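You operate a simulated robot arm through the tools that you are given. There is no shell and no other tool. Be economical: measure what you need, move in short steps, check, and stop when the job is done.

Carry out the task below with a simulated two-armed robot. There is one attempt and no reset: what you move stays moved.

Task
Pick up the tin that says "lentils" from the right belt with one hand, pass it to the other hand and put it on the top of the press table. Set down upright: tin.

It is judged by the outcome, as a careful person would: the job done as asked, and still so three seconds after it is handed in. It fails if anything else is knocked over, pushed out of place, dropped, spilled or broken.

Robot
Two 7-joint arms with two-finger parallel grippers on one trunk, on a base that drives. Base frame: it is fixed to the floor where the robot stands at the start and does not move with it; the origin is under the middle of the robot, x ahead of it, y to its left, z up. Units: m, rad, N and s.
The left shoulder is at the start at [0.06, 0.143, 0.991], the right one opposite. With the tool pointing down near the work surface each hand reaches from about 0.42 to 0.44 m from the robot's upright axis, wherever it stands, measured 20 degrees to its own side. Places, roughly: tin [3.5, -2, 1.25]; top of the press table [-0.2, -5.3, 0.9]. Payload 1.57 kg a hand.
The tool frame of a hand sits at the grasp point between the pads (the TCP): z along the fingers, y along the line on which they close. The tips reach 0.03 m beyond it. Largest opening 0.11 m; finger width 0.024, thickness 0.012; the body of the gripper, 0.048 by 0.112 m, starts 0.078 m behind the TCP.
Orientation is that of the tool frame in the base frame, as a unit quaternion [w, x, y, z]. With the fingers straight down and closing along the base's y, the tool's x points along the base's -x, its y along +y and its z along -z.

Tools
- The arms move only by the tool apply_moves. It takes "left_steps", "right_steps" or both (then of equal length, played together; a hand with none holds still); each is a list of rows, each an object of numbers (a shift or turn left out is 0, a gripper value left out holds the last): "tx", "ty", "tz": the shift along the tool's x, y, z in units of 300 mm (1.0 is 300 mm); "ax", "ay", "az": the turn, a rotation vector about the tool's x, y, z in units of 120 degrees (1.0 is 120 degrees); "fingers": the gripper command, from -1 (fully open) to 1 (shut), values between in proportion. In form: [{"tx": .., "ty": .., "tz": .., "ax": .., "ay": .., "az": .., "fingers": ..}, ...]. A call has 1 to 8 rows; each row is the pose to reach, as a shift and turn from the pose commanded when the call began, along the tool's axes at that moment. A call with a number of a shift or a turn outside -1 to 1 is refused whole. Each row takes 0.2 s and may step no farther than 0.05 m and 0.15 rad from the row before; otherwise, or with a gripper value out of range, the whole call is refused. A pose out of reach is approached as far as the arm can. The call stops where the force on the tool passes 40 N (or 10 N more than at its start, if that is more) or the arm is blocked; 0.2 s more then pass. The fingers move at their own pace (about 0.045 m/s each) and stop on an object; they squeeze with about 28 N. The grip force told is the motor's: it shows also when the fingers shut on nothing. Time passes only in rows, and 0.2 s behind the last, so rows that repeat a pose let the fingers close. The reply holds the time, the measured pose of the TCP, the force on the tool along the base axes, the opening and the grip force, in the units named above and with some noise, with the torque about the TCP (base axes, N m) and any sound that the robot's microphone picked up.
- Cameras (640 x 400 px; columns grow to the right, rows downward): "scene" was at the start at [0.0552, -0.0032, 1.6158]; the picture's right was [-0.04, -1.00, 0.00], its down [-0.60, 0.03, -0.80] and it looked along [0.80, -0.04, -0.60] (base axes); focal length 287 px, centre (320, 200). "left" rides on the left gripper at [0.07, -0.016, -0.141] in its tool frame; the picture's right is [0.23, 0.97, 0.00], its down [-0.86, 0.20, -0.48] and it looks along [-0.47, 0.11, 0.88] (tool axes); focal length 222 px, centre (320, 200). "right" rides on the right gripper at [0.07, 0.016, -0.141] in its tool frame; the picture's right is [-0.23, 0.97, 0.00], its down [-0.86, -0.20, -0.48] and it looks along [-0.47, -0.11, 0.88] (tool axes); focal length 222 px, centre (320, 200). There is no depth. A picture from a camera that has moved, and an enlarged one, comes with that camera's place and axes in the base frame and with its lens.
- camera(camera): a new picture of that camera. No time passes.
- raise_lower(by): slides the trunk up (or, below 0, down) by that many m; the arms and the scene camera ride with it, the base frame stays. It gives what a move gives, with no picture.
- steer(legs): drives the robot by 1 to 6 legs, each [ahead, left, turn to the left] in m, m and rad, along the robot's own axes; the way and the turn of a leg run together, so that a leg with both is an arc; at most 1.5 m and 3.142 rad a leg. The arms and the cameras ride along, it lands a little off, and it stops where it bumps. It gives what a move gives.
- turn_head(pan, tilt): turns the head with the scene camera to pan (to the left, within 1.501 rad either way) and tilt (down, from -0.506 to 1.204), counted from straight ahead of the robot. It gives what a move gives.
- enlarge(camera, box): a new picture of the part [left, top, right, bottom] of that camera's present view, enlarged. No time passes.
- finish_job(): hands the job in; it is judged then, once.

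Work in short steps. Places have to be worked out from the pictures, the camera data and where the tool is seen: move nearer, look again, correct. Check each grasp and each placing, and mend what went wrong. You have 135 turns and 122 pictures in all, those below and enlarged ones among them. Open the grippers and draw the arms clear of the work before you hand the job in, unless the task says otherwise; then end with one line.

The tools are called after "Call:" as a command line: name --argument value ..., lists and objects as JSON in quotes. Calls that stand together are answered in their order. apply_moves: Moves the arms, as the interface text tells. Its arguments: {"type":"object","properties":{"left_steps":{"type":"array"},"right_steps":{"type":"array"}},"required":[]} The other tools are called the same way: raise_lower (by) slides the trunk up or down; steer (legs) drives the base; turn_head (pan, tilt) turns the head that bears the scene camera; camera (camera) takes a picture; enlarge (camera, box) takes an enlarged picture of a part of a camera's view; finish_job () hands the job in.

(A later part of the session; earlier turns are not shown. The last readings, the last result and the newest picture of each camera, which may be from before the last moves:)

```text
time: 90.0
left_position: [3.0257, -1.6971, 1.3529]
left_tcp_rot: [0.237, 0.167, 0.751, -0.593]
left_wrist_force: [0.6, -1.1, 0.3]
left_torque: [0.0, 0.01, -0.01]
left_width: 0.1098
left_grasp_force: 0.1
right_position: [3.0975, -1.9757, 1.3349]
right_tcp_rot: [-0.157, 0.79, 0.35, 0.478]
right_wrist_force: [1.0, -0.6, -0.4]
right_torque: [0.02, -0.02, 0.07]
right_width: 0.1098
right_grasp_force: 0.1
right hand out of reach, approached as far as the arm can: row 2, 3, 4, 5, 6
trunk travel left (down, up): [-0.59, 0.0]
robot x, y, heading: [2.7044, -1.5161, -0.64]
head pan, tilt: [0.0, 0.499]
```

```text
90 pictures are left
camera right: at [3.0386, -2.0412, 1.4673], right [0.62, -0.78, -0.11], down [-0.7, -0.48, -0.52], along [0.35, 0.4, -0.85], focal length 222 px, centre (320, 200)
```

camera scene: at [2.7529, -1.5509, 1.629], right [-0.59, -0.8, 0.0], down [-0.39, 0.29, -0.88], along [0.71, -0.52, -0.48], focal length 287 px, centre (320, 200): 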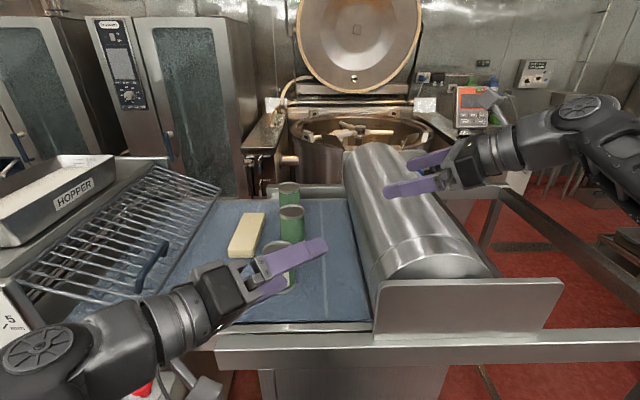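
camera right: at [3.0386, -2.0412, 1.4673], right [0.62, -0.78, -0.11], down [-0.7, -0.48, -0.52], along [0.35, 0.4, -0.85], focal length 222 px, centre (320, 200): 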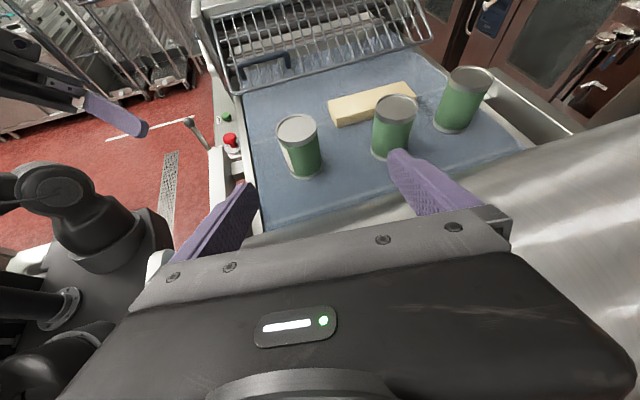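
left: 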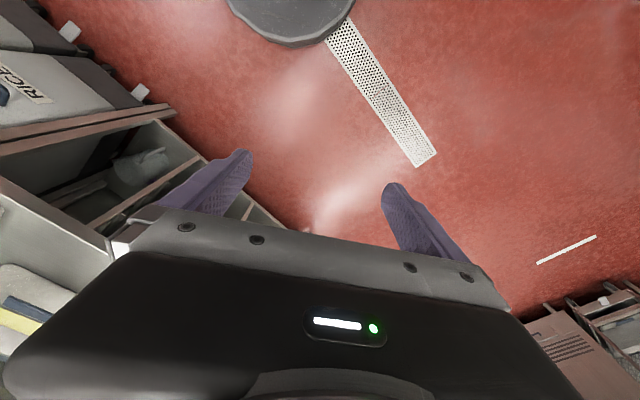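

Still no labels: they face the rear. I back out and go around the roller end to view the tins from the kettle side.

Call:
apply_moves --right_steps '[{"tx": 0.1, "tz": -0.1}, {"tx": 0.2, "tz": -0.2}]'

Call:
steer --legs '[[-0.28, 0, 0], [0, -1.35, 0]]'

Call:
camera --camera "scene"

```text
time: 90.6
left_position: [3.0217, -1.6925, 1.3552]
left_tcp_rot: [0.239, 0.168, 0.749, -0.595]
left_wrist_force: [0.9, 0.0, 0.3]
left_torque: [0.01, -0.04, -0.02]
left_width: 0.1104
left_grasp_force: 0.0
right_position: [3.0754, -1.9616, 1.3551]
right_tcp_rot: [-0.159, 0.789, 0.346, 0.483]
right_wrist_force: [-0.6, -0.9, 0.2]
right_torque: [-0.02, -0.01, -0.04]
right_width: 0.1099
right_grasp_force: 0.0
right hand out of reach, approached as far as the arm can: row 1, 2
trunk travel left (down, up): [-0.59, 0.0]
robot x, y, heading: [2.7041, -1.5135, -0.637]
head pan, tilt: [0.0, 0.499]
```

```text
time: 98.9
left_position: [2.0017, -2.6188, 1.354]
left_tcp_rot: [0.24, 0.166, 0.75, -0.594]
left_wrist_force: [-0.5, 0.6, 1.0]
left_torque: [0.02, -0.02, 0.06]
left_width: 0.1102
left_grasp_force: 0.1
right_position: [2.0568, -2.8859, 1.3544]
right_tcp_rot: [-0.161, 0.788, 0.348, 0.483]
right_wrist_force: [-0.7, -0.2, 0.2]
right_torque: [-0.03, 0.03, -0.01]
right_width: 0.1101
right_grasp_force: 0.1
trunk travel left (down, up): [-0.59, 0.0]
robot x, y, heading: [1.6826, -2.4411, -0.634]
head pan, tilt: [0.0, 0.499]
```

```text
89 pictures are left
camera scene: at [1.7297, -2.476, 1.6291], right [-0.59, -0.81, 0.0], down [-0.39, 0.28, -0.88], along [0.71, -0.52, -0.48], focal length 287 px, centre (320, 200)
```

scene: 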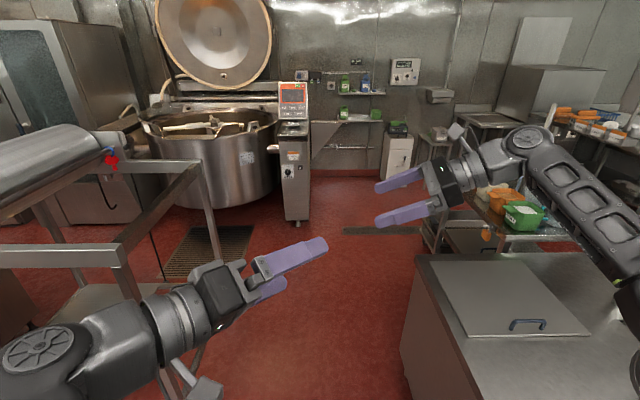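

There is about a metre of free floor behind the sheeter, between it and the kettle. I drive round there, facing along the sheeter's rear.

Call:
steer --legs '[[1.2, 0, 0], [0.75, 0, 0], [0, 0, 1.57]]'

Call:
turn_head --pan 0.5 --tilt 0.45

Call:
camera --camera "scene"

```text
time: 110.2
left_position: [3.6025, -3.6527, 1.3547]
left_tcp_rot: [0.356, 0.008, 0.768, -0.532]
left_wrist_force: [1.0, -0.3, -0.7]
left_torque: [0.01, -0.02, 0.03]
left_width: 0.11
left_grasp_force: 0.1
right_position: [3.7614, -3.8856, 1.3552]
right_tcp_rot: [-0.249, 0.707, 0.494, 0.442]
right_wrist_force: [-3.0, -2.6, -0.6]
right_torque: [-0.01, -0.03, -0.16]
right_width: 0.1087
right_grasp_force: 0.0
trunk travel left (down, up): [-0.59, 0.0]
robot x, y, heading: [3.2399, -3.6159, -0.222]
head pan, tilt: [0.0, 0.499]
stopped in leg 3: the force on the tool passed its limit at 220 N (the readings are from after the stop); the commanded pose is now the measured one
```

```text
time: 111.2
left_position: [3.602, -3.6514, 1.3546]
left_tcp_rot: [0.357, 0.009, 0.768, -0.532]
left_wrist_force: [0.5, 0.5, 0.5]
left_torque: [0.02, 0.0, 0.02]
left_width: 0.11
left_grasp_force: 0.0
right_position: [3.7614, -3.8868, 1.3556]
right_tcp_rot: [-0.25, 0.706, 0.494, 0.442]
right_wrist_force: [-3.5, -5.1, 2.4]
right_torque: [-0.03, -0.1, -0.35]
right_width: 0.1095
right_grasp_force: 0.1
trunk travel left (down, up): [-0.59, 0.0]
robot x, y, heading: [3.2397, -3.6146, -0.224]
head pan, tilt: [0.499, 0.45]
```

```text
88 pictures are left
camera scene: at [3.2956, -3.5851, 1.6336], right [0.27, -0.96, 0.0], down [-0.42, -0.12, -0.9], along [0.87, 0.25, -0.43], focal length 287 px, centre (320, 200)
```

scene: 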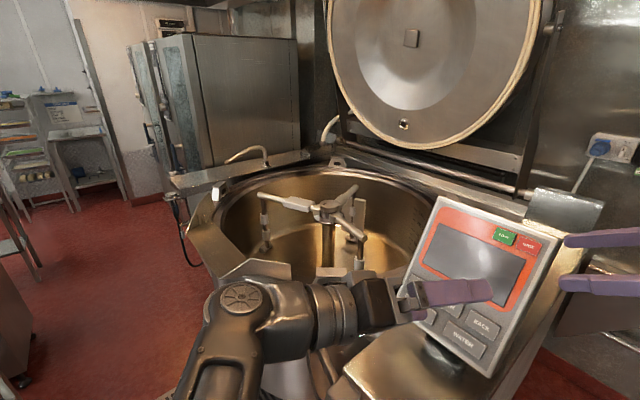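

The turn brought the right hand against the kettle's control panel. I undo the turn, back off, and check it.

Call:
steer --legs '[[0, 0, -0.4], [-0.6, 0, 0]]'

Call:
turn_head --pan 0.3 --tilt 0.35

Call:
camera --camera "scene"

```text
time: 115.8
left_position: [3.0683, -3.4392, 1.3545]
left_tcp_rot: [0.244, 0.161, 0.75, -0.593]
left_wrist_force: [-0.5, -0.2, -0.3]
left_torque: [0.02, 0.01, 0.0]
left_width: 0.11
left_grasp_force: 0.0
right_position: [3.1248, -3.7155, 1.3562]
right_tcp_rot: [-0.157, 0.79, 0.345, 0.482]
right_wrist_force: [0.5, -0.1, -0.2]
right_torque: [-0.03, -0.01, 0.0]
right_width: 0.1102
right_grasp_force: 0.1
trunk travel left (down, up): [-0.59, 0.0]
robot x, y, heading: [2.749, -3.2659, -0.616]
head pan, tilt: [0.499, 0.45]
```

```text
time: 116.5
left_position: [3.0705, -3.4385, 1.3555]
left_tcp_rot: [0.244, 0.161, 0.751, -0.592]
left_wrist_force: [-0.3, 0.3, 0.6]
left_torque: [0.0, -0.01, 0.02]
left_width: 0.1102
left_grasp_force: 0.0
right_position: [3.1259, -3.7166, 1.3549]
right_tcp_rot: [-0.158, 0.789, 0.345, 0.482]
right_wrist_force: [-0.4, 1.4, -0.6]
right_torque: [0.01, 0.02, -0.02]
right_width: 0.11
right_grasp_force: 0.0
trunk travel left (down, up): [-0.59, 0.0]
robot x, y, heading: [2.749, -3.2658, -0.618]
head pan, tilt: [0.3, 0.351]
```

```text
87 pictures are left
camera scene: at [2.8098, -3.277, 1.6427], right [-0.31, -0.95, 0.0], down [-0.33, 0.11, -0.94], along [0.89, -0.29, -0.34], focal length 287 px, centre (320, 200)
```

scene: 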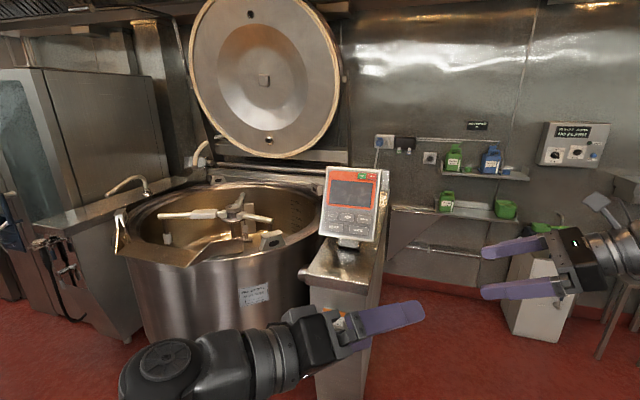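

The panel stands as before. I go 0.3 m ahead only, then turn to face along the sheeter's rear.

Call:
steer --legs '[[0.3, 0, 0], [0, 0, 1.55]]'

Call:
turn_head --pan 0.2 --tilt 0.45

Call:
camera --camera "scene"

```text
time: 122.3
left_position: [3.1658, -3.1187, 1.354]
left_tcp_rot: [0.59, -0.413, 0.647, -0.25]
left_wrist_force: [0.7, -0.2, 0.3]
left_torque: [-0.01, 0.01, 0.0]
left_width: 0.1103
left_grasp_force: 0.0
right_position: [3.4428, -3.0648, 1.3546]
right_tcp_rot: [-0.451, 0.32, 0.8, 0.232]
right_wrist_force: [-0.9, 0.3, -0.8]
right_torque: [-0.02, -0.01, 0.0]
right_width: 0.1102
right_grasp_force: 0.0
trunk travel left (down, up): [-0.59, 0.0]
robot x, y, heading: [2.9892, -3.4397, 0.94]
head pan, tilt: [0.3, 0.351]
```

```text
time: 123.0
left_position: [3.1646, -3.1178, 1.3543]
left_tcp_rot: [0.59, -0.413, 0.647, -0.25]
left_wrist_force: [0.3, 0.0, 0.4]
left_torque: [0.0, -0.02, 0.0]
left_width: 0.1102
left_grasp_force: 0.1
right_position: [3.4433, -3.066, 1.3562]
right_tcp_rot: [-0.452, 0.32, 0.8, 0.233]
right_wrist_force: [0.3, 0.8, -0.5]
right_torque: [0.03, 0.0, 0.0]
right_width: 0.1101
right_grasp_force: 0.1
trunk travel left (down, up): [-0.59, 0.0]
robot x, y, heading: [2.9857, -3.4342, 0.938]
head pan, tilt: [0.201, 0.45]
```

```text
86 pictures are left
camera scene: at [3.0073, -3.378, 1.6336], right [0.91, -0.42, 0.0], down [-0.18, -0.4, -0.9], along [0.38, 0.82, -0.43], focal length 287 px, centre (320, 200)
```

scene: 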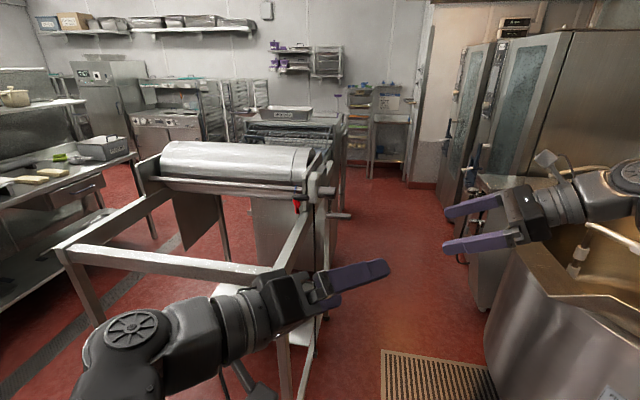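

The corridor behind the sheeter is about 0.8 m wide. I advance 0.45 m along it to see the tins' rear labels.

Call:
steer --legs '[[0.45, -0.12, 0]]'

Call:
turn_head --pan 0.55 --tilt 0.4

Call:
camera --camera "scene"

```text
time: 125.8
left_position: [3.5159, -2.8285, 1.3538]
left_tcp_rot: [0.591, -0.416, 0.645, -0.247]
left_wrist_force: [0.1, -0.7, -0.5]
left_torque: [0.03, 0.02, 0.0]
left_width: 0.1099
left_grasp_force: 0.0
right_position: [3.7944, -2.7731, 1.3548]
right_tcp_rot: [-0.452, 0.317, 0.801, 0.23]
right_wrist_force: [-0.4, -0.6, -0.7]
right_torque: [-0.02, 0.01, 0.0]
right_width: 0.11
right_grasp_force: 0.1
trunk travel left (down, up): [-0.59, 0.0]
robot x, y, heading: [3.345, -3.1506, 0.95]
head pan, tilt: [0.201, 0.45]
```

```text
time: 126.6
left_position: [3.5154, -2.828, 1.3536]
left_tcp_rot: [0.591, -0.416, 0.645, -0.247]
left_wrist_force: [-0.4, -0.4, 0.8]
left_torque: [-0.01, 0.01, 0.01]
left_width: 0.1102
left_grasp_force: 0.0
right_position: [3.7923, -2.773, 1.3557]
right_tcp_rot: [-0.452, 0.316, 0.802, 0.23]
right_wrist_force: [-0.3, -0.1, -0.3]
right_torque: [0.0, -0.01, 0.02]
right_width: 0.1098
right_grasp_force: 0.0
trunk travel left (down, up): [-0.59, 0.0]
robot x, y, heading: [3.3393, -3.1525, 0.952]
head pan, tilt: [0.55, 0.4]
```

```text
85 pictures are left
camera scene: at [3.3294, -3.0811, 1.6382], right [1.0, -0.07, 0.0], down [-0.03, -0.39, -0.92], along [0.07, 0.92, -0.39], focal length 287 px, centre (320, 200)
```

scene: 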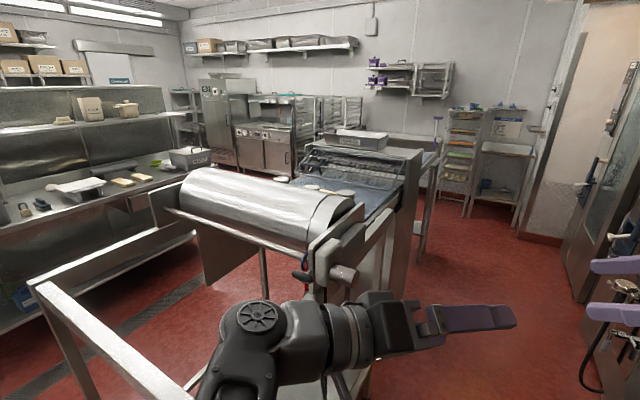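

Tin tops just peek over the roller. I advance another 0.45 m.

Call:
steer --legs '[[0.45, -0.05, -0.02]]'

Call:
turn_head --pan 0.7 --tilt 0.5

Call:
camera --camera "scene"

```text
time: 129.3
left_position: [3.8285, -2.4995, 1.355]
left_tcp_rot: [0.588, -0.41, 0.649, -0.255]
left_wrist_force: [0.6, 0.3, -0.2]
left_torque: [0.02, 0.02, 0.0]
left_width: 0.11
left_grasp_force: 0.0
right_position: [4.1063, -2.4501, 1.3559]
right_tcp_rot: [-0.448, 0.325, 0.799, 0.235]
right_wrist_force: [0.3, 0.5, -1.3]
right_torque: [-0.01, 0.04, 0.02]
right_width: 0.1099
right_grasp_force: 0.0
trunk travel left (down, up): [-0.59, 0.0]
robot x, y, heading: [3.645, -2.8183, 0.927]
head pan, tilt: [0.55, 0.4]
```

```text
time: 130.0
left_position: [3.8291, -2.5019, 1.3553]
left_tcp_rot: [0.588, -0.408, 0.65, -0.255]
left_wrist_force: [-0.5, 0.5, -0.7]
left_torque: [-0.02, 0.0, -0.01]
left_width: 0.11
left_grasp_force: 0.1
right_position: [4.1086, -2.4521, 1.355]
right_tcp_rot: [-0.449, 0.325, 0.798, 0.235]
right_wrist_force: [0.3, 0.1, -0.3]
right_torque: [0.02, 0.01, -0.02]
right_width: 0.1101
right_grasp_force: 0.0
trunk travel left (down, up): [-0.59, 0.0]
robot x, y, heading: [3.644, -2.8189, 0.93]
head pan, tilt: [0.7, 0.499]
```

```text
84 pictures are left
camera scene: at [3.619, -2.7482, 1.6294], right [1.0, 0.06, 0.0], down [0.03, -0.48, -0.88], along [-0.05, 0.88, -0.48], focal length 287 px, centre (320, 200)
```

scene: 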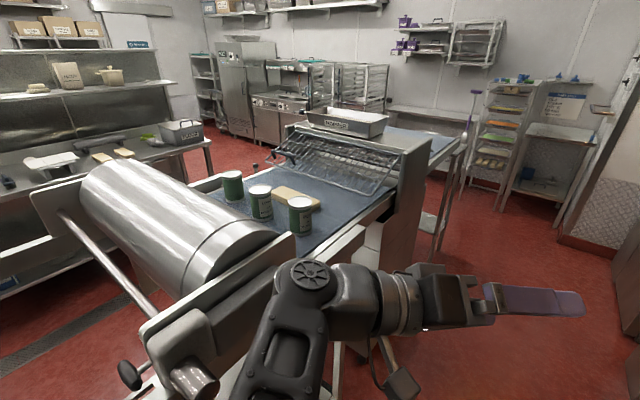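

Now the rear sides of the tins are visible; I zoom in on the labels.

Call:
enlarge --camera "scene" --box '[210, 165, 330, 240]'

```text
5.33 times, centred on (270, 202) of scene
camera zoom: at [3.619, -2.7482, 1.6294], right [1.0, 0.06, 0.0], down [0.03, -0.48, -0.88], along [-0.05, 0.88, -0.48], focal length 1530 px, centre (587, 187)
```

zoom: 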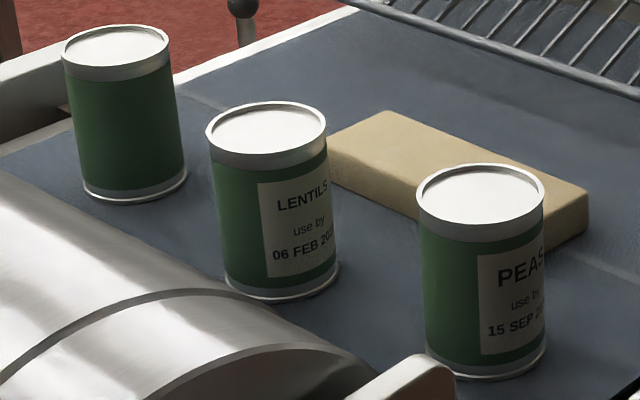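

The middle tin is LENTILS (far one is PEAS). I go back round to the front of the belt, keeping the hands high.

Call:
steer --legs '[[-0.9, 0.08, 0], [0, 0, -1.57], [-1.0, 0, 0], [-0.72, 0, 0], [0, 1.5, 0]]'

Call:
turn_head --pan 0 --tilt 0.5

Call:
camera --camera "scene"

```text
time: 132.4
left_position: [3.6853, -2.7461, 1.3583]
left_tcp_rot: [0.589, -0.407, 0.651, -0.254]
left_wrist_force: [0.3, -0.8, 0.4]
left_torque: [0.06, 0.04, 0.11]
left_width: 0.1101
left_grasp_force: 0.0
right_position: [3.9627, -2.6955, 1.3573]
right_tcp_rot: [-0.452, 0.323, 0.797, 0.237]
right_wrist_force: [0.7, -1.1, -0.4]
right_torque: [0.04, 0.0, -0.08]
right_width: 0.11
right_grasp_force: 0.0
trunk travel left (down, up): [-0.59, 0.0]
robot x, y, heading: [3.5045, -3.055, 0.926]
head pan, tilt: [0.7, 0.499]
stopped in leg 1: the robot was blocked; the commanded pose is now the measured one
```

```text
time: 133.5
left_position: [3.6807, -2.7381, 1.3567]
left_tcp_rot: [0.589, -0.409, 0.649, -0.254]
left_wrist_force: [-0.6, 0.7, 0.6]
left_torque: [-0.01, 0.01, -0.01]
left_width: 0.11
left_grasp_force: 0.0
right_position: [3.9595, -2.6877, 1.3545]
right_tcp_rot: [-0.45, 0.324, 0.798, 0.235]
right_wrist_force: [-0.7, 1.1, 0.0]
right_torque: [0.01, -0.01, -0.02]
right_width: 0.1099
right_grasp_force: 0.1
trunk travel left (down, up): [-0.59, 0.0]
robot x, y, heading: [3.5011, -3.053, 0.932]
head pan, tilt: [0.0, 0.499]
```

```text
82 pictures are left
camera scene: at [3.5305, -3.0039, 1.6295], right [0.8, -0.6, 0.0], down [-0.28, -0.38, -0.88], along [0.52, 0.7, -0.48], focal length 287 px, centre (320, 200)
```

scene: 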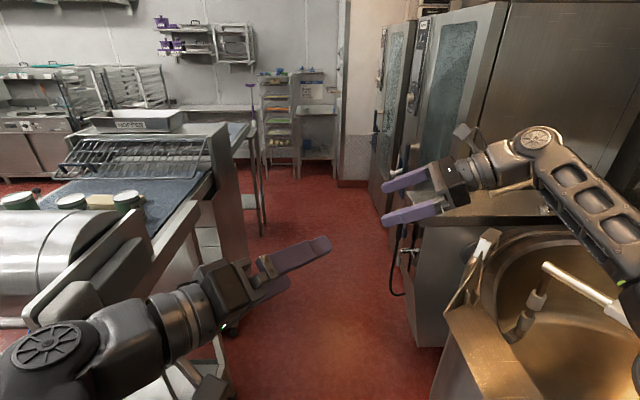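

Something blocked the reverse. I look to the left side and right side to see what is touching.

Call:
turn_head --pan 1.3 --tilt 0.9

Call:
camera --camera "scene"

Call:
turn_head --pan -1.3 --tilt 0.8

Call:
camera --camera "scene"

```text
time: 135.0
left_position: [3.6809, -2.7393, 1.3557]
left_tcp_rot: [0.589, -0.408, 0.65, -0.254]
left_wrist_force: [0.3, -0.6, -1.0]
left_torque: [0.03, 0.01, -0.01]
left_width: 0.1098
left_grasp_force: 0.0
right_position: [3.9589, -2.6881, 1.3546]
right_tcp_rot: [-0.451, 0.323, 0.798, 0.235]
right_wrist_force: [-0.7, -0.1, 0.4]
right_torque: [0.02, -0.02, -0.01]
right_width: 0.11
right_grasp_force: 0.0
trunk travel left (down, up): [-0.59, 0.0]
robot x, y, heading: [3.5027, -3.0552, 0.937]
head pan, tilt: [1.3, 0.901]
```

```text
81 pictures are left
camera scene: at [3.4297, -3.0198, 1.5955], right [0.79, 0.61, 0.0], down [0.48, -0.62, -0.62], along [-0.38, 0.49, -0.78], focal length 287 px, centre (320, 200)
```

scene: 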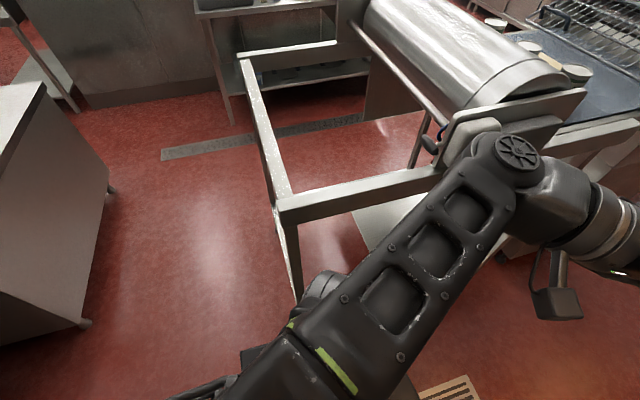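

```text
time: 137.3
left_position: [3.6798, -2.7392, 1.3549]
left_tcp_rot: [0.588, -0.41, 0.648, -0.255]
left_wrist_force: [-0.1, -0.3, 0.3]
left_torque: [0.05, 0.03, -0.06]
left_width: 0.1099
left_grasp_force: 0.1
right_position: [3.9582, -2.6894, 1.3545]
right_tcp_rot: [-0.451, 0.323, 0.798, 0.234]
right_wrist_force: [-0.3, 0.7, 0.4]
right_torque: [0.0, 0.03, 0.02]
right_width: 0.11
right_grasp_force: 0.1
trunk travel left (down, up): [-0.59, 0.0]
robot x, y, heading: [3.4999, -3.0549, 0.93]
head pan, tilt: [-1.3, 0.799]
```

```text
80 pictures are left
camera scene: at [3.5508, -3.1086, 1.6035], right [-0.36, -0.93, 0.0], down [-0.67, 0.26, -0.7], along [0.65, -0.25, -0.72], focal length 287 px, centre (320, 200)
```

scene: 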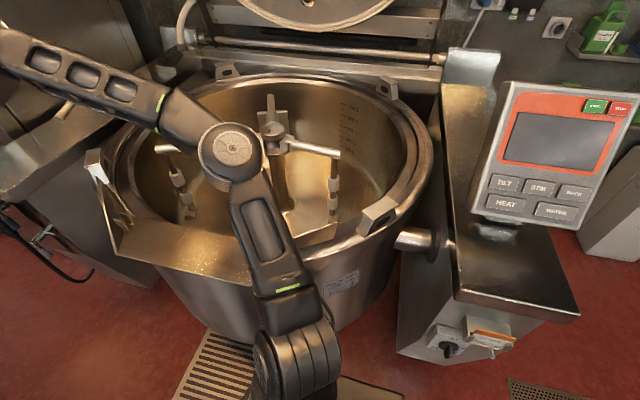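

The left elbow is against the roller bracket. I shift right 6 cm and then reverse straight.

Call:
steer --legs '[[0.03, -0.06, 0], [-0.62, -0.02, 0]]'

Call:
turn_head --pan 1.0 --tilt 0.6

Call:
camera --camera "scene"

```text
time: 141.4
left_position: [3.3926, -3.2616, 1.3541]
left_tcp_rot: [0.587, -0.408, 0.651, -0.255]
left_wrist_force: [-0.2, -0.9, 0.2]
left_torque: [0.0, 0.03, 0.01]
left_width: 0.1101
left_grasp_force: 0.1
right_position: [3.673, -3.2128, 1.3542]
right_tcp_rot: [-0.451, 0.326, 0.797, 0.235]
right_wrist_force: [0.0, 0.0, -0.5]
right_torque: [0.0, -0.04, 0.0]
right_width: 0.1103
right_grasp_force: 0.0
trunk travel left (down, up): [-0.59, 0.0]
robot x, y, heading: [3.2077, -3.5761, 0.926]
head pan, tilt: [-1.3, 0.799]
```

```text
time: 143.5
left_position: [3.3938, -3.261, 1.3542]
left_tcp_rot: [0.588, -0.407, 0.651, -0.255]
left_wrist_force: [-0.6, -0.2, 0.2]
left_torque: [-0.01, -0.02, 0.01]
left_width: 0.1097
left_grasp_force: 0.1
right_position: [3.6727, -3.213, 1.3545]
right_tcp_rot: [-0.45, 0.327, 0.797, 0.236]
right_wrist_force: [0.3, -0.3, -0.5]
right_torque: [-0.01, -0.03, 0.01]
right_width: 0.11
right_grasp_force: 0.1
trunk travel left (down, up): [-0.59, 0.0]
robot x, y, heading: [3.2107, -3.5763, 0.926]
head pan, tilt: [1.0, 0.6]
```

```text
79 pictures are left
camera scene: at [3.1577, -3.5161, 1.62], right [0.94, 0.35, 0.0], down [0.2, -0.53, -0.83], along [-0.29, 0.77, -0.56], focal length 287 px, centre (320, 200)
```

scene: 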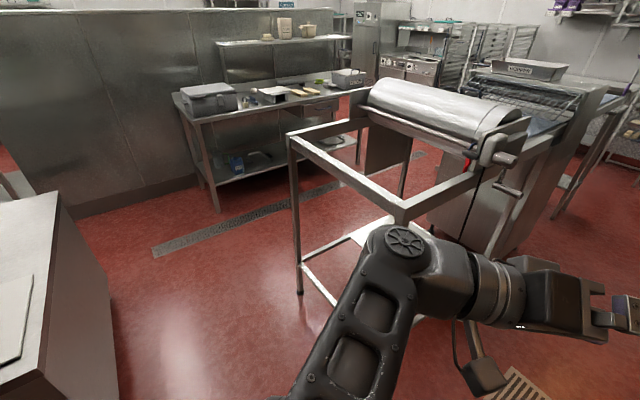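

Free again. I shift toward the sheeter side, turn to face the kettle wall, reverse into the front aisle and strafe to the belt.

Call:
steer --legs '[[-0.05, 0.25, 0], [0, 0, -1.57], [-1.0, 0, 0], [-0.68, 0, 0], [0, 1.0, 0], [0, 0.55, 0]]'

Call:
turn_head --pan 0 --tilt 0.5

Call:
camera --camera "scene"

```text
time: 164.7
left_position: [2.8479, -1.4268, 1.3538]
left_tcp_rot: [0.24, 0.164, 0.75, -0.594]
left_wrist_force: [0.4, 0.7, -1.3]
left_torque: [0.04, 0.01, 0.02]
left_width: 0.11
left_grasp_force: 0.1
right_position: [2.9022, -1.7045, 1.354]
right_tcp_rot: [-0.157, 0.791, 0.341, 0.484]
right_wrist_force: [0.5, 0.8, -1.3]
right_torque: [-0.01, 0.0, -0.03]
right_width: 0.11
right_grasp_force: 0.0
trunk travel left (down, up): [-0.59, 0.0]
robot x, y, heading: [2.5265, -1.2489, -0.626]
head pan, tilt: [1.0, 0.6]
```

```text
time: 166.0
left_position: [2.847, -1.4262, 1.3548]
left_tcp_rot: [0.242, 0.164, 0.75, -0.593]
left_wrist_force: [0.1, 0.7, -0.5]
left_torque: [-0.01, -0.02, -0.01]
left_width: 0.1099
left_grasp_force: 0.1
right_position: [2.9021, -1.7034, 1.3538]
right_tcp_rot: [-0.157, 0.79, 0.341, 0.484]
right_wrist_force: [-0.8, 0.5, 0.5]
right_torque: [0.01, -0.05, 0.01]
right_width: 0.1101
right_grasp_force: 0.0
trunk travel left (down, up): [-0.59, 0.0]
robot x, y, heading: [2.5279, -1.2469, -0.627]
head pan, tilt: [0.0, 0.499]
```

```text
78 pictures are left
camera scene: at [2.5764, -1.2825, 1.6291], right [-0.58, -0.81, 0.0], down [-0.39, 0.28, -0.88], along [0.71, -0.51, -0.48], focal length 287 px, centre (320, 200)
```

scene: 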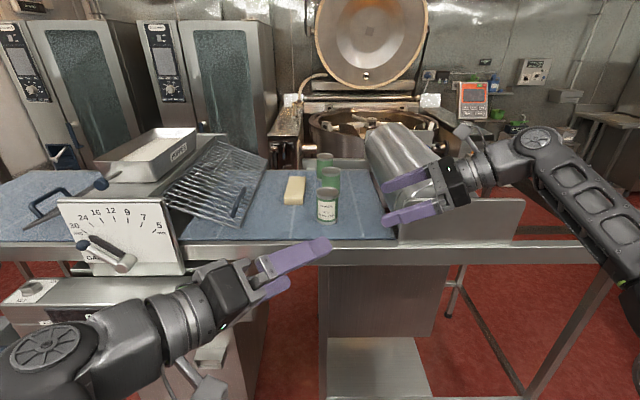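

The right hand points left over the aisle; I turn it back to point ahead before moving in.

Call:
apply_moves --right_steps '[{"ax": -0.059, "ay": -0.0055, "az": 0.0325}, {"ax": -0.118, "ay": -0.011, "az": 0.065}, {"ax": -0.177, "ay": -0.0165, "az": 0.0975}, {"ax": -0.236, "ay": -0.022, "az": 0.13}, {"ax": -0.295, "ay": -0.0275, "az": 0.1625}, {"ax": -0.354, "ay": -0.033, "az": 0.195}, {"ax": -0.413, "ay": -0.0385, "az": 0.2275}, {"ax": -0.472, "ay": -0.044, "az": 0.26}]'

Call:
camera --camera "scene"

```text
time: 167.8
left_position: [2.8478, -1.4252, 1.3565]
left_tcp_rot: [0.241, 0.164, 0.75, -0.594]
left_wrist_force: [-0.1, 0.4, -0.7]
left_torque: [-0.02, 0.02, -0.01]
left_width: 0.1101
left_grasp_force: 0.0
right_position: [2.9022, -1.7037, 1.3538]
right_tcp_rot: [0.128, 0.849, -0.136, 0.494]
right_wrist_force: [-0.1, 0.2, -0.3]
right_torque: [0.03, 0.03, -0.04]
right_width: 0.11
right_grasp_force: 0.1
trunk travel left (down, up): [-0.59, 0.0]
robot x, y, heading: [2.5233, -1.2468, -0.627]
head pan, tilt: [0.0, 0.499]
```

```text
77 pictures are left
camera scene: at [2.5772, -1.2811, 1.6291], right [-0.59, -0.81, 0.0], down [-0.39, 0.28, -0.88], along [0.71, -0.51, -0.48], focal length 287 px, centre (320, 200)
```

scene: 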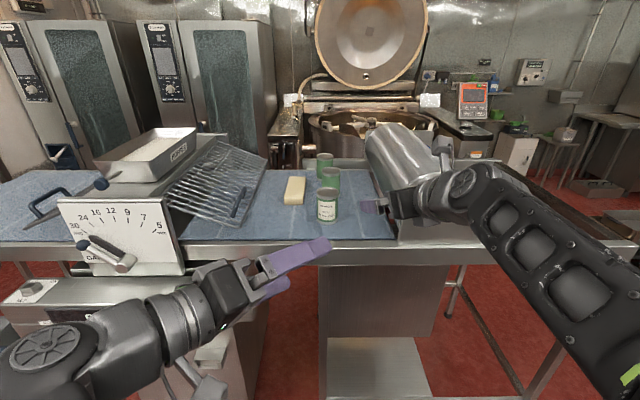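

I pitch the right hand further down and shift the left hand left out of the way.

Call:
apply_moves --right_steps '[{"ay": -0.07}, {"ay": -0.14}, {"ay": -0.2}]' --left_steps '[{"tx": -0.085, "ty": 0.08, "tz": -0.11}, {"tx": -0.17, "ty": 0.165, "tz": -0.22}, {"tx": -0.265, "ty": 0.255, "tz": -0.33}]'

Call:
camera --camera "right"

```text
refused: row 3 steps farther than a row can; nothing moved
```

```text
76 pictures are left
camera right: at [2.8157, -1.6765, 1.4845], right [-0.46, -0.88, -0.12], down [-0.72, 0.44, -0.53], along [0.52, -0.16, -0.84], focal length 222 px, centre (320, 200)
```

right: 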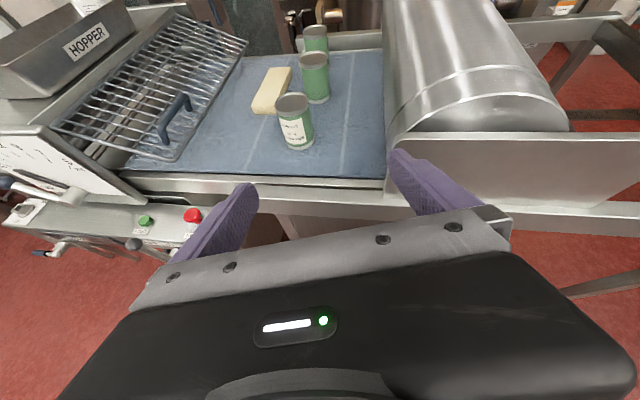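

One row stepped too far; I resend with smaller steps. The wrist picture puts the lentils base at about (3.39,-1.91).

Call:
apply_moves --right_steps '[{"ay": -0.065}, {"ay": -0.13}, {"ay": -0.18}, {"ay": -0.2}]' --left_steps '[{"tx": -0.08, "ty": 0.075, "tz": -0.1}, {"tx": -0.16, "ty": 0.15, "tz": -0.2}, {"tx": -0.24, "ty": 0.225, "tz": -0.3}, {"tx": -0.265, "ty": 0.255, "tz": -0.33}]'

Call:
camera --camera "scene"

```text
time: 168.8
left_position: [2.9676, -1.3791, 1.3403]
left_tcp_rot: [0.241, 0.163, 0.751, -0.593]
left_wrist_force: [-0.3, -0.1, 0.5]
left_torque: [-0.01, 0.01, 0.03]
left_width: 0.1098
left_grasp_force: 0.1
left hand out of reach, approached as far as the arm can: row 1, 2, 3, 4
right_position: [2.9014, -1.7051, 1.3539]
right_tcp_rot: [0.097, 0.934, -0.16, 0.305]
right_wrist_force: [0.6, -0.7, -0.7]
right_torque: [-0.03, -0.02, 0.03]
right_width: 0.11
right_grasp_force: 0.1
trunk travel left (down, up): [-0.59, 0.0]
robot x, y, heading: [2.5275, -1.2425, -0.624]
head pan, tilt: [0.0, 0.499]
```

```text
75 pictures are left
camera scene: at [2.5764, -1.2826, 1.6291], right [-0.59, -0.81, 0.0], down [-0.39, 0.28, -0.88], along [0.71, -0.51, -0.48], focal length 287 px, centre (320, 200)
```

scene: 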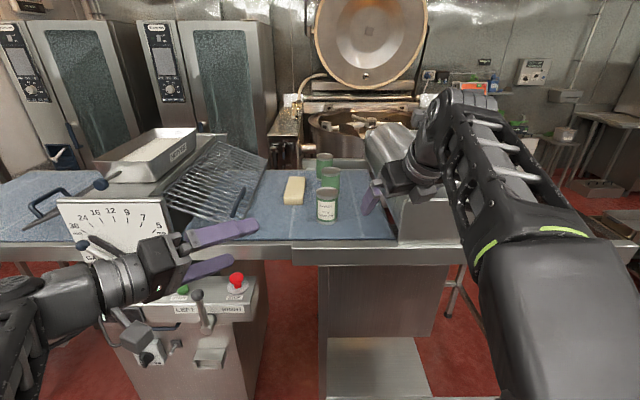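

The right hand is well pitched. I pull the left hand back 0.2 m so it will not meet the sheeter's controls when I drive in.

Call:
apply_moves --left_steps '[{"tx": 0.085, "ty": -0.038, "tz": -0.095}, {"tx": 0.17, "ty": -0.075, "tz": -0.19}, {"tx": 0.256, "ty": -0.113, "tz": -0.286}, {"tx": 0.341, "ty": -0.15, "tz": -0.381}, {"tx": 0.427, "ty": -0.188, "tz": -0.477}]'

Call:
camera --camera "scene"

```text
time: 169.9
left_position: [2.8848, -1.4039, 1.3026]
left_tcp_rot: [0.178, 0.122, 0.742, -0.634]
left_wrist_force: [-0.8, 0.0, 0.5]
left_torque: [-0.02, -0.01, -0.02]
left_width: 0.1103
left_grasp_force: 0.0
left hand out of reach, approached as far as the arm can: row 1, 2, 3, 4, 5
right_position: [2.902, -1.7042, 1.3556]
right_tcp_rot: [0.097, 0.934, -0.159, 0.305]
right_wrist_force: [-0.5, -0.6, 0.4]
right_torque: [0.0, 0.01, -0.01]
right_width: 0.1099
right_grasp_force: 0.0
trunk travel left (down, up): [-0.59, 0.0]
robot x, y, heading: [2.5296, -1.251, -0.625]
head pan, tilt: [0.0, 0.499]
stopped in row 5 (left hand): the arm was blocked; the commanded pose is now the measured one
```

```text
74 pictures are left
camera scene: at [2.5767, -1.2823, 1.6291], right [-0.59, -0.81, 0.0], down [-0.39, 0.28, -0.88], along [0.71, -0.51, -0.48], focal length 287 px, centre (320, 200)
```

scene: 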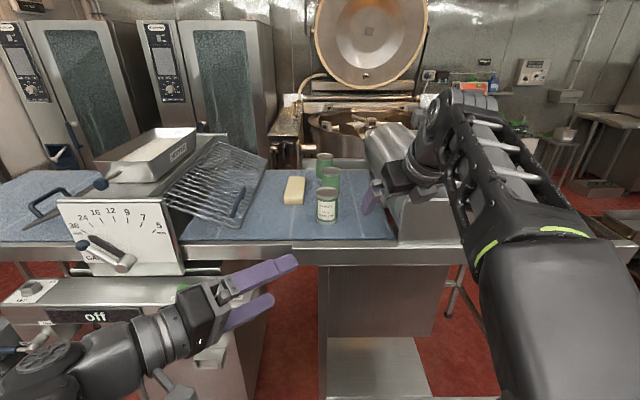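

The left arm is in an awkward roll. I unroll it (opposite direction) while lowering it a little, still in the free aisle.

Call:
apply_moves --left_steps '[{"tx": 0.03, "ty": 0.06, "tz": 0.01}, {"tx": 0.07, "ty": 0.15, "tz": 0.02, "az": 0.068}, {"tx": 0.14, "ty": 0.3, "tz": 0.047, "az": 0.136}, {"tx": 0.14, "ty": 0.3, "tz": 0.047, "az": 0.204}, {"tx": 0.14, "ty": 0.3, "tz": 0.047, "az": 0.272}, {"tx": 0.14, "ty": 0.3, "tz": 0.047, "az": 0.34}, {"tx": 0.14, "ty": 0.3, "tz": 0.047, "az": 0.408}, {"tx": 0.14, "ty": 0.3, "tz": 0.047, "az": 0.476}]'

Call:
camera --camera "scene"

```text
refused: row 3 steps farther than a row can; nothing moved
```

```text
73 pictures are left
camera scene: at [2.5767, -1.2823, 1.6291], right [-0.59, -0.81, 0.0], down [-0.39, 0.28, -0.88], along [0.71, -0.51, -0.48], focal length 287 px, centre (320, 200)
```

scene: 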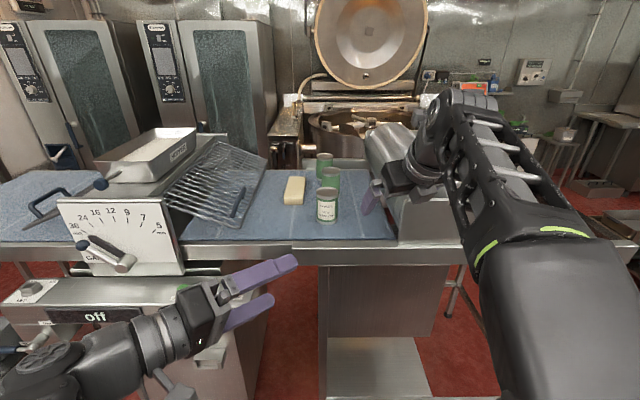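

Step size was too big in row 3; resend with gentler steps.

Call:
apply_moves --left_steps '[{"tx": 0.06, "ty": 0.12, "tz": 0.01}, {"tx": 0.1, "ty": 0.2, "tz": 0.03, "az": 0.068}, {"tx": 0.14, "ty": 0.3, "tz": 0.047, "az": 0.136}, {"tx": 0.14, "ty": 0.3, "tz": 0.047, "az": 0.204}, {"tx": 0.14, "ty": 0.3, "tz": 0.047, "az": 0.272}, {"tx": 0.14, "ty": 0.3, "tz": 0.047, "az": 0.34}, {"tx": 0.14, "ty": 0.3, "tz": 0.047, "az": 0.408}, {"tx": 0.14, "ty": 0.3, "tz": 0.047, "az": 0.476}]'

Call:
camera --camera "scene"

```text
time: 171.7
left_position: [2.9377, -1.4193, 1.2285]
left_tcp_rot: [0.459, 0.464, 0.593, -0.471]
left_wrist_force: [0.7, -0.5, 0.1]
left_torque: [0.0, -0.01, -0.02]
left_width: 0.1099
left_grasp_force: 0.0
left hand out of reach, approached as far as the arm can: row 1, 2, 3, 4, 5, 6, 7, 8
right_position: [2.9006, -1.7043, 1.3535]
right_tcp_rot: [0.096, 0.934, -0.158, 0.306]
right_wrist_force: [-0.2, 0.1, -0.5]
right_torque: [-0.04, 0.01, -0.02]
right_width: 0.1101
right_grasp_force: 0.2
trunk travel left (down, up): [-0.59, 0.0]
robot x, y, heading: [2.5308, -1.2467, -0.624]
head pan, tilt: [0.0, 0.499]
```

```text
72 pictures are left
camera scene: at [2.5763, -1.2825, 1.6291], right [-0.59, -0.81, 0.0], down [-0.39, 0.28, -0.88], along [0.71, -0.51, -0.48], focal length 287 px, centre (320, 200)
```

scene: 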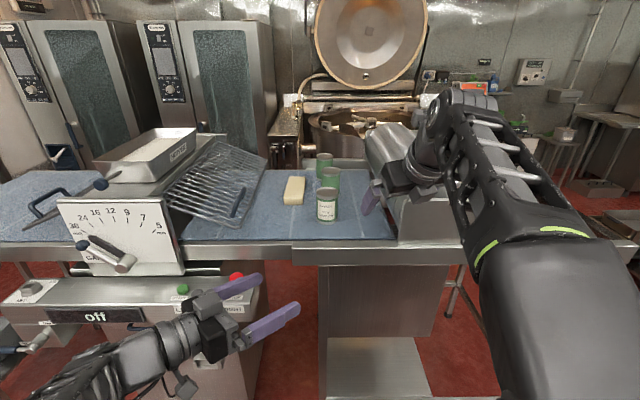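

The left hand now points to the right with its fingers level, a good receiving pose. I draw it back 0.1 m toward me.

Call:
apply_moves --left_steps '[{"tx": 0.021, "ty": -0.079, "tz": -0.075}, {"tx": 0.042, "ty": -0.158, "tz": -0.15}, {"tx": 0.063, "ty": -0.237, "tz": -0.225}]'

```text
time: 172.5
left_position: [2.9241, -1.3865, 1.2591]
left_tcp_rot: [0.458, 0.464, 0.593, -0.473]
left_wrist_force: [0.6, 0.6, -0.1]
left_torque: [0.0, -0.01, 0.0]
left_width: 0.1098
left_grasp_force: 0.0
left hand out of reach, approached as far as the arm can: row 1, 2, 3
right_position: [2.902, -1.7055, 1.3528]
right_tcp_rot: [0.096, 0.934, -0.159, 0.307]
right_wrist_force: [-0.7, 0.0, 0.1]
right_torque: [0.03, -0.02, -0.02]
right_width: 0.1098
right_grasp_force: 0.0
trunk travel left (down, up): [-0.59, 0.0]
robot x, y, heading: [2.5295, -1.2467, -0.625]
head pan, tilt: [0.0, 0.499]
```

The left hand is at z 1.26, clear. I drive 0.35 m ahead and 8 cm left, bringing the right hand above the tins.

Call:
steer --legs '[[0.2, 0.08, 0], [0.15, 0, 0]]'

Call:
camera --camera "right"

Call:
camera --camera "scene"

```text
time: 175.1
left_position: [3.2576, -1.5264, 1.2584]
left_tcp_rot: [0.459, 0.463, 0.594, -0.472]
left_wrist_force: [0.6, 0.0, -1.1]
left_torque: [-0.02, -0.02, -0.05]
left_width: 0.1102
left_grasp_force: 0.1
right_position: [3.2359, -1.8438, 1.3527]
right_tcp_rot: [0.096, 0.934, -0.158, 0.305]
right_wrist_force: [0.7, 0.1, -0.3]
right_torque: [0.01, 0.03, -0.03]
right_width: 0.11
right_grasp_force: 0.1
trunk travel left (down, up): [-0.59, 0.0]
robot x, y, heading: [2.8611, -1.3891, -0.62]
head pan, tilt: [0.0, 0.499]
```

```text
71 pictures are left
camera right: at [3.2066, -1.8362, 1.509], right [-0.52, -0.85, -0.06], down [-0.84, 0.52, -0.15], along [0.16, -0.03, -0.99], focal length 222 px, centre (320, 200)
```

right: 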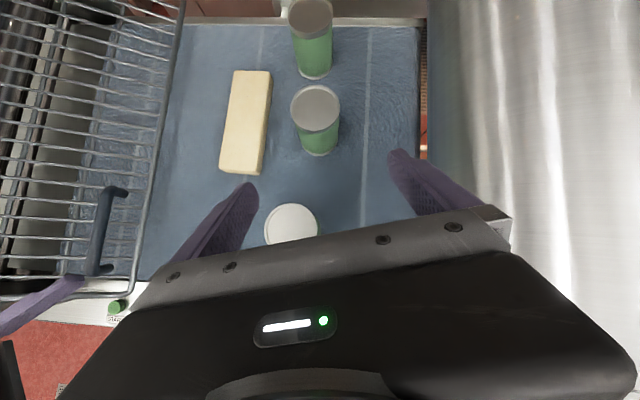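

```text
70 pictures are left
camera scene: at [2.9096, -1.4226, 1.629], right [-0.58, -0.81, 0.0], down [-0.39, 0.28, -0.88], along [0.71, -0.51, -0.48], focal length 287 px, centre (320, 200)
```

scene: 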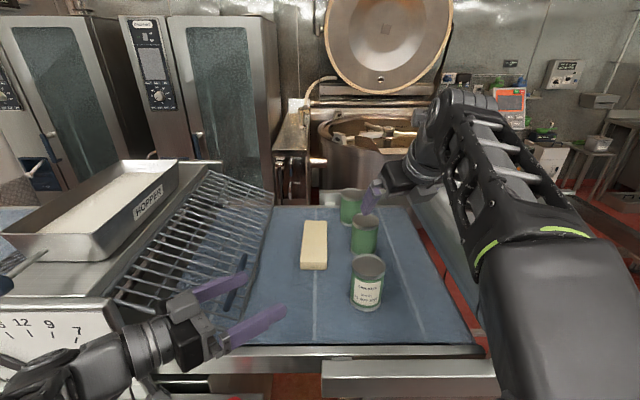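

The tin's top centre works out at (3.386,-1.917), almost exactly on the hand's axis. I advance 0.17 m along it and check.

Call:
apply_moves --right_steps '[{"tx": 0.02, "tz": 0.12}, {"tx": 0.04, "tz": 0.24}, {"tx": 0.06, "tz": 0.36}, {"tx": 0.063, "tz": 0.46}, {"tx": 0.063, "tz": 0.56}]'

Call:
camera --camera "right"

Call:
enlarge --camera "scene" --box '[280, 150, 460, 320]'

```text
time: 176.3
left_position: [3.258, -1.5252, 1.2583]
left_tcp_rot: [0.46, 0.461, 0.595, -0.471]
left_wrist_force: [0.1, -0.5, 0.0]
left_torque: [0.01, 0.03, 0.02]
left_width: 0.1101
left_grasp_force: 0.0
right_position: [3.3383, -1.8915, 1.2323]
right_tcp_rot: [0.096, 0.934, -0.157, 0.306]
right_wrist_force: [-0.5, -0.2, -0.4]
right_torque: [-0.01, 0.01, -0.01]
right_width: 0.1101
right_grasp_force: 0.1
trunk travel left (down, up): [-0.59, 0.0]
robot x, y, heading: [2.8596, -1.389, -0.625]
head pan, tilt: [0.0, 0.499]
```

```text
69 pictures are left
camera right: at [3.3105, -1.885, 1.3872], right [-0.52, -0.85, -0.06], down [-0.84, 0.52, -0.15], along [0.16, -0.03, -0.99], focal length 222 px, centre (320, 200)
```

right: 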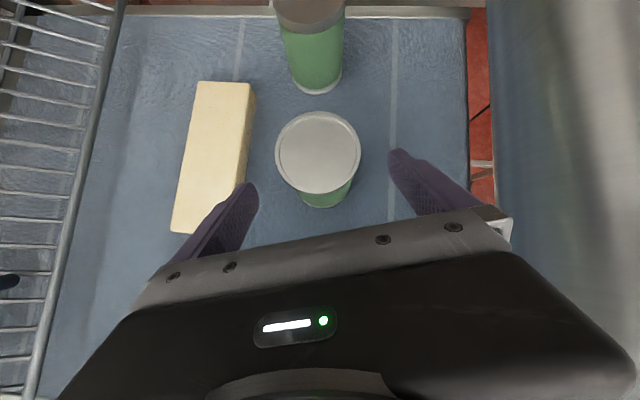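

```text
2.35 times, centred on (370, 235) of scene
camera zoom: at [2.9089, -1.4221, 1.629], right [-0.58, -0.81, 0.0], down [-0.39, 0.28, -0.88], along [0.71, -0.51, -0.48], focal length 675 px, centre (202, 118)
```

zoom: 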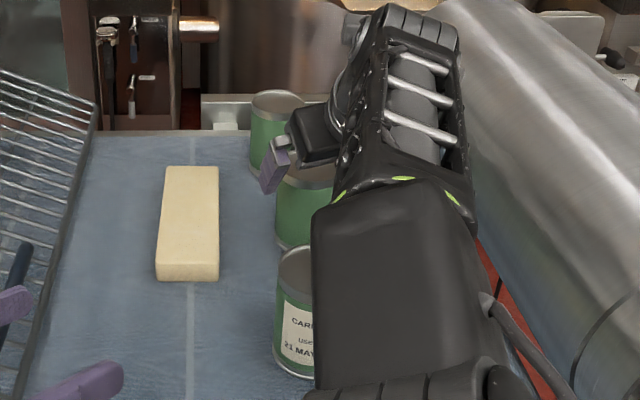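

Tin is centred between the fingers. I advance the last 8 cm along the axis, then close.

Call:
apply_moves --right_steps '[{"tz": 0.07}, {"tz": 0.14}, {"tz": 0.21}, {"tz": 0.27}]'

Call:
camera --camera "right"

```text
time: 177.3
left_position: [3.2569, -1.5243, 1.2587]
left_tcp_rot: [0.459, 0.462, 0.595, -0.471]
left_wrist_force: [0.1, -0.4, 0.1]
left_torque: [-0.02, 0.03, -0.01]
left_width: 0.1099
left_grasp_force: 0.0
right_position: [3.3834, -1.9159, 1.1682]
right_tcp_rot: [0.096, 0.934, -0.158, 0.306]
right_wrist_force: [1.6, 0.2, -0.2]
right_torque: [-0.02, -0.01, -0.04]
right_width: 0.11
right_grasp_force: 0.0
trunk travel left (down, up): [-0.59, 0.0]
robot x, y, heading: [2.8589, -1.3866, -0.625]
head pan, tilt: [0.0, 0.499]
```

```text
67 pictures are left
camera right: at [3.3539, -1.9082, 1.3235], right [-0.52, -0.85, -0.06], down [-0.84, 0.52, -0.15], along [0.16, -0.03, -0.99], focal length 222 px, centre (320, 200)
```

right: 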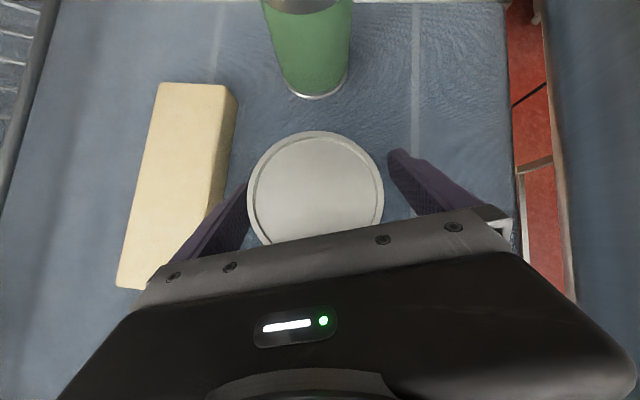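

The tin is between the fingers. I close the gripper.

Call:
apply_moves --right_steps '[{"fingers": 0.2}, {"fingers": 1}, {"fingers": 1}, {"fingers": 1}, {"fingers": 1}, {"fingers": 1}]'

Call:
camera --camera "right"

```text
time: 178.7
left_position: [3.2559, -1.5245, 1.2588]
left_tcp_rot: [0.46, 0.462, 0.593, -0.472]
left_wrist_force: [-0.5, -0.6, 0.1]
left_torque: [0.0, -0.03, 0.0]
left_width: 0.11
left_grasp_force: 0.0
right_position: [3.3832, -1.915, 1.1687]
right_tcp_rot: [0.096, 0.934, -0.157, 0.305]
right_wrist_force: [2.0, 2.4, 3.2]
right_torque: [0.43, -0.18, -0.03]
right_width: 0.0725
right_grasp_force: 28.7
trunk travel left (down, up): [-0.59, 0.0]
robot x, y, heading: [2.8587, -1.3868, -0.619]
head pan, tilt: [0.0, 0.499]
```

```text
66 pictures are left
camera right: at [3.3539, -1.907, 1.3245], right [-0.52, -0.85, -0.06], down [-0.84, 0.52, -0.15], along [0.16, -0.03, -0.99], focal length 222 px, centre (320, 200)
```

right: 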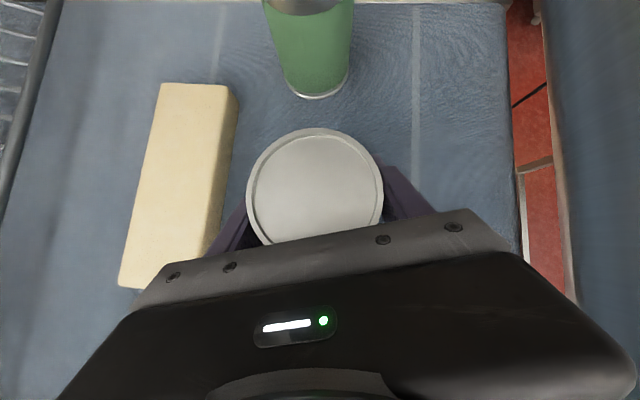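

Gripped (28.7 N, 72 mm). I lift straight up 6 cm, then retract along the tool axis up and back over the carrots.

Call:
apply_moves --right_steps '[{"tx": 0.06, "ty": 0.008, "tz": -0.08}, {"tx": 0.12, "ty": 0.017, "tz": -0.16}, {"tx": 0.12, "ty": 0.017, "tz": -0.29}, {"tx": 0.12, "ty": 0.017, "tz": -0.42}, {"tx": 0.12, "ty": 0.017, "tz": -0.55}, {"tx": 0.12, "ty": 0.017, "tz": -0.68}, {"tx": 0.12, "ty": 0.017, "tz": -0.78}]'

Call:
camera --camera "right"

Call:
camera --camera "scene"

```text
time: 180.3
left_position: [3.2554, -1.5235, 1.2586]
left_tcp_rot: [0.46, 0.462, 0.594, -0.471]
left_wrist_force: [0.4, -0.2, 0.2]
left_torque: [0.0, 0.0, -0.02]
left_width: 0.1097
left_grasp_force: 0.0
right_position: [3.2828, -1.8636, 1.3767]
right_tcp_rot: [0.095, 0.934, -0.156, 0.307]
right_wrist_force: [0.5, 0.2, -4.9]
right_torque: [0.01, -0.06, -0.01]
right_width: 0.0726
right_grasp_force: 28.5
right hand out of reach, approached as far as the arm can: row 1, 2
trunk travel left (down, up): [-0.59, 0.0]
robot x, y, heading: [2.8596, -1.3853, -0.624]
head pan, tilt: [0.0, 0.499]
```

```text
65 pictures are left
camera right: at [3.2529, -1.857, 1.5329], right [-0.52, -0.85, -0.06], down [-0.84, 0.52, -0.15], along [0.16, -0.03, -0.99], focal length 222 px, centre (320, 200)
```

right: 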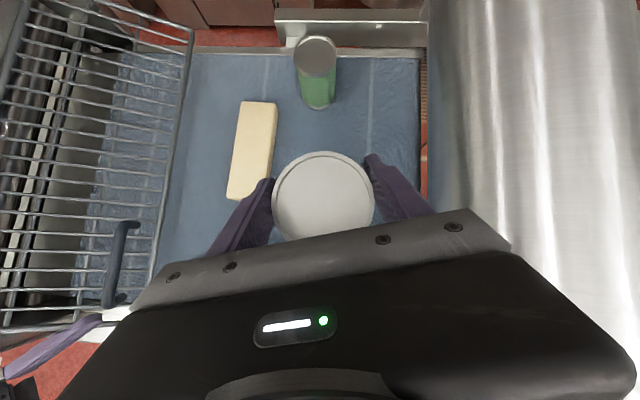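

```text
64 pictures are left
camera scene: at [2.9073, -1.4216, 1.6291], right [-0.58, -0.81, 0.0], down [-0.39, 0.28, -0.88], along [0.71, -0.51, -0.48], focal length 287 px, centre (320, 200)
```

scene: 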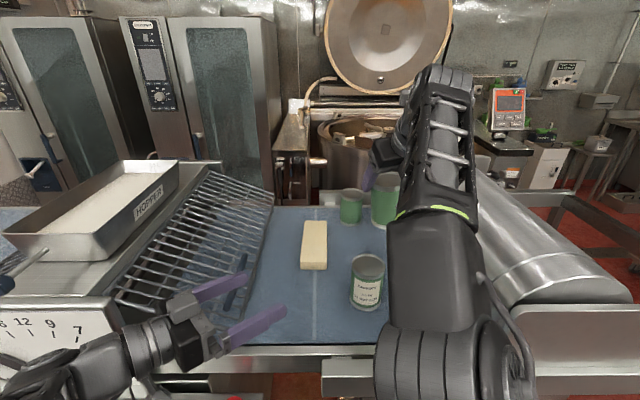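

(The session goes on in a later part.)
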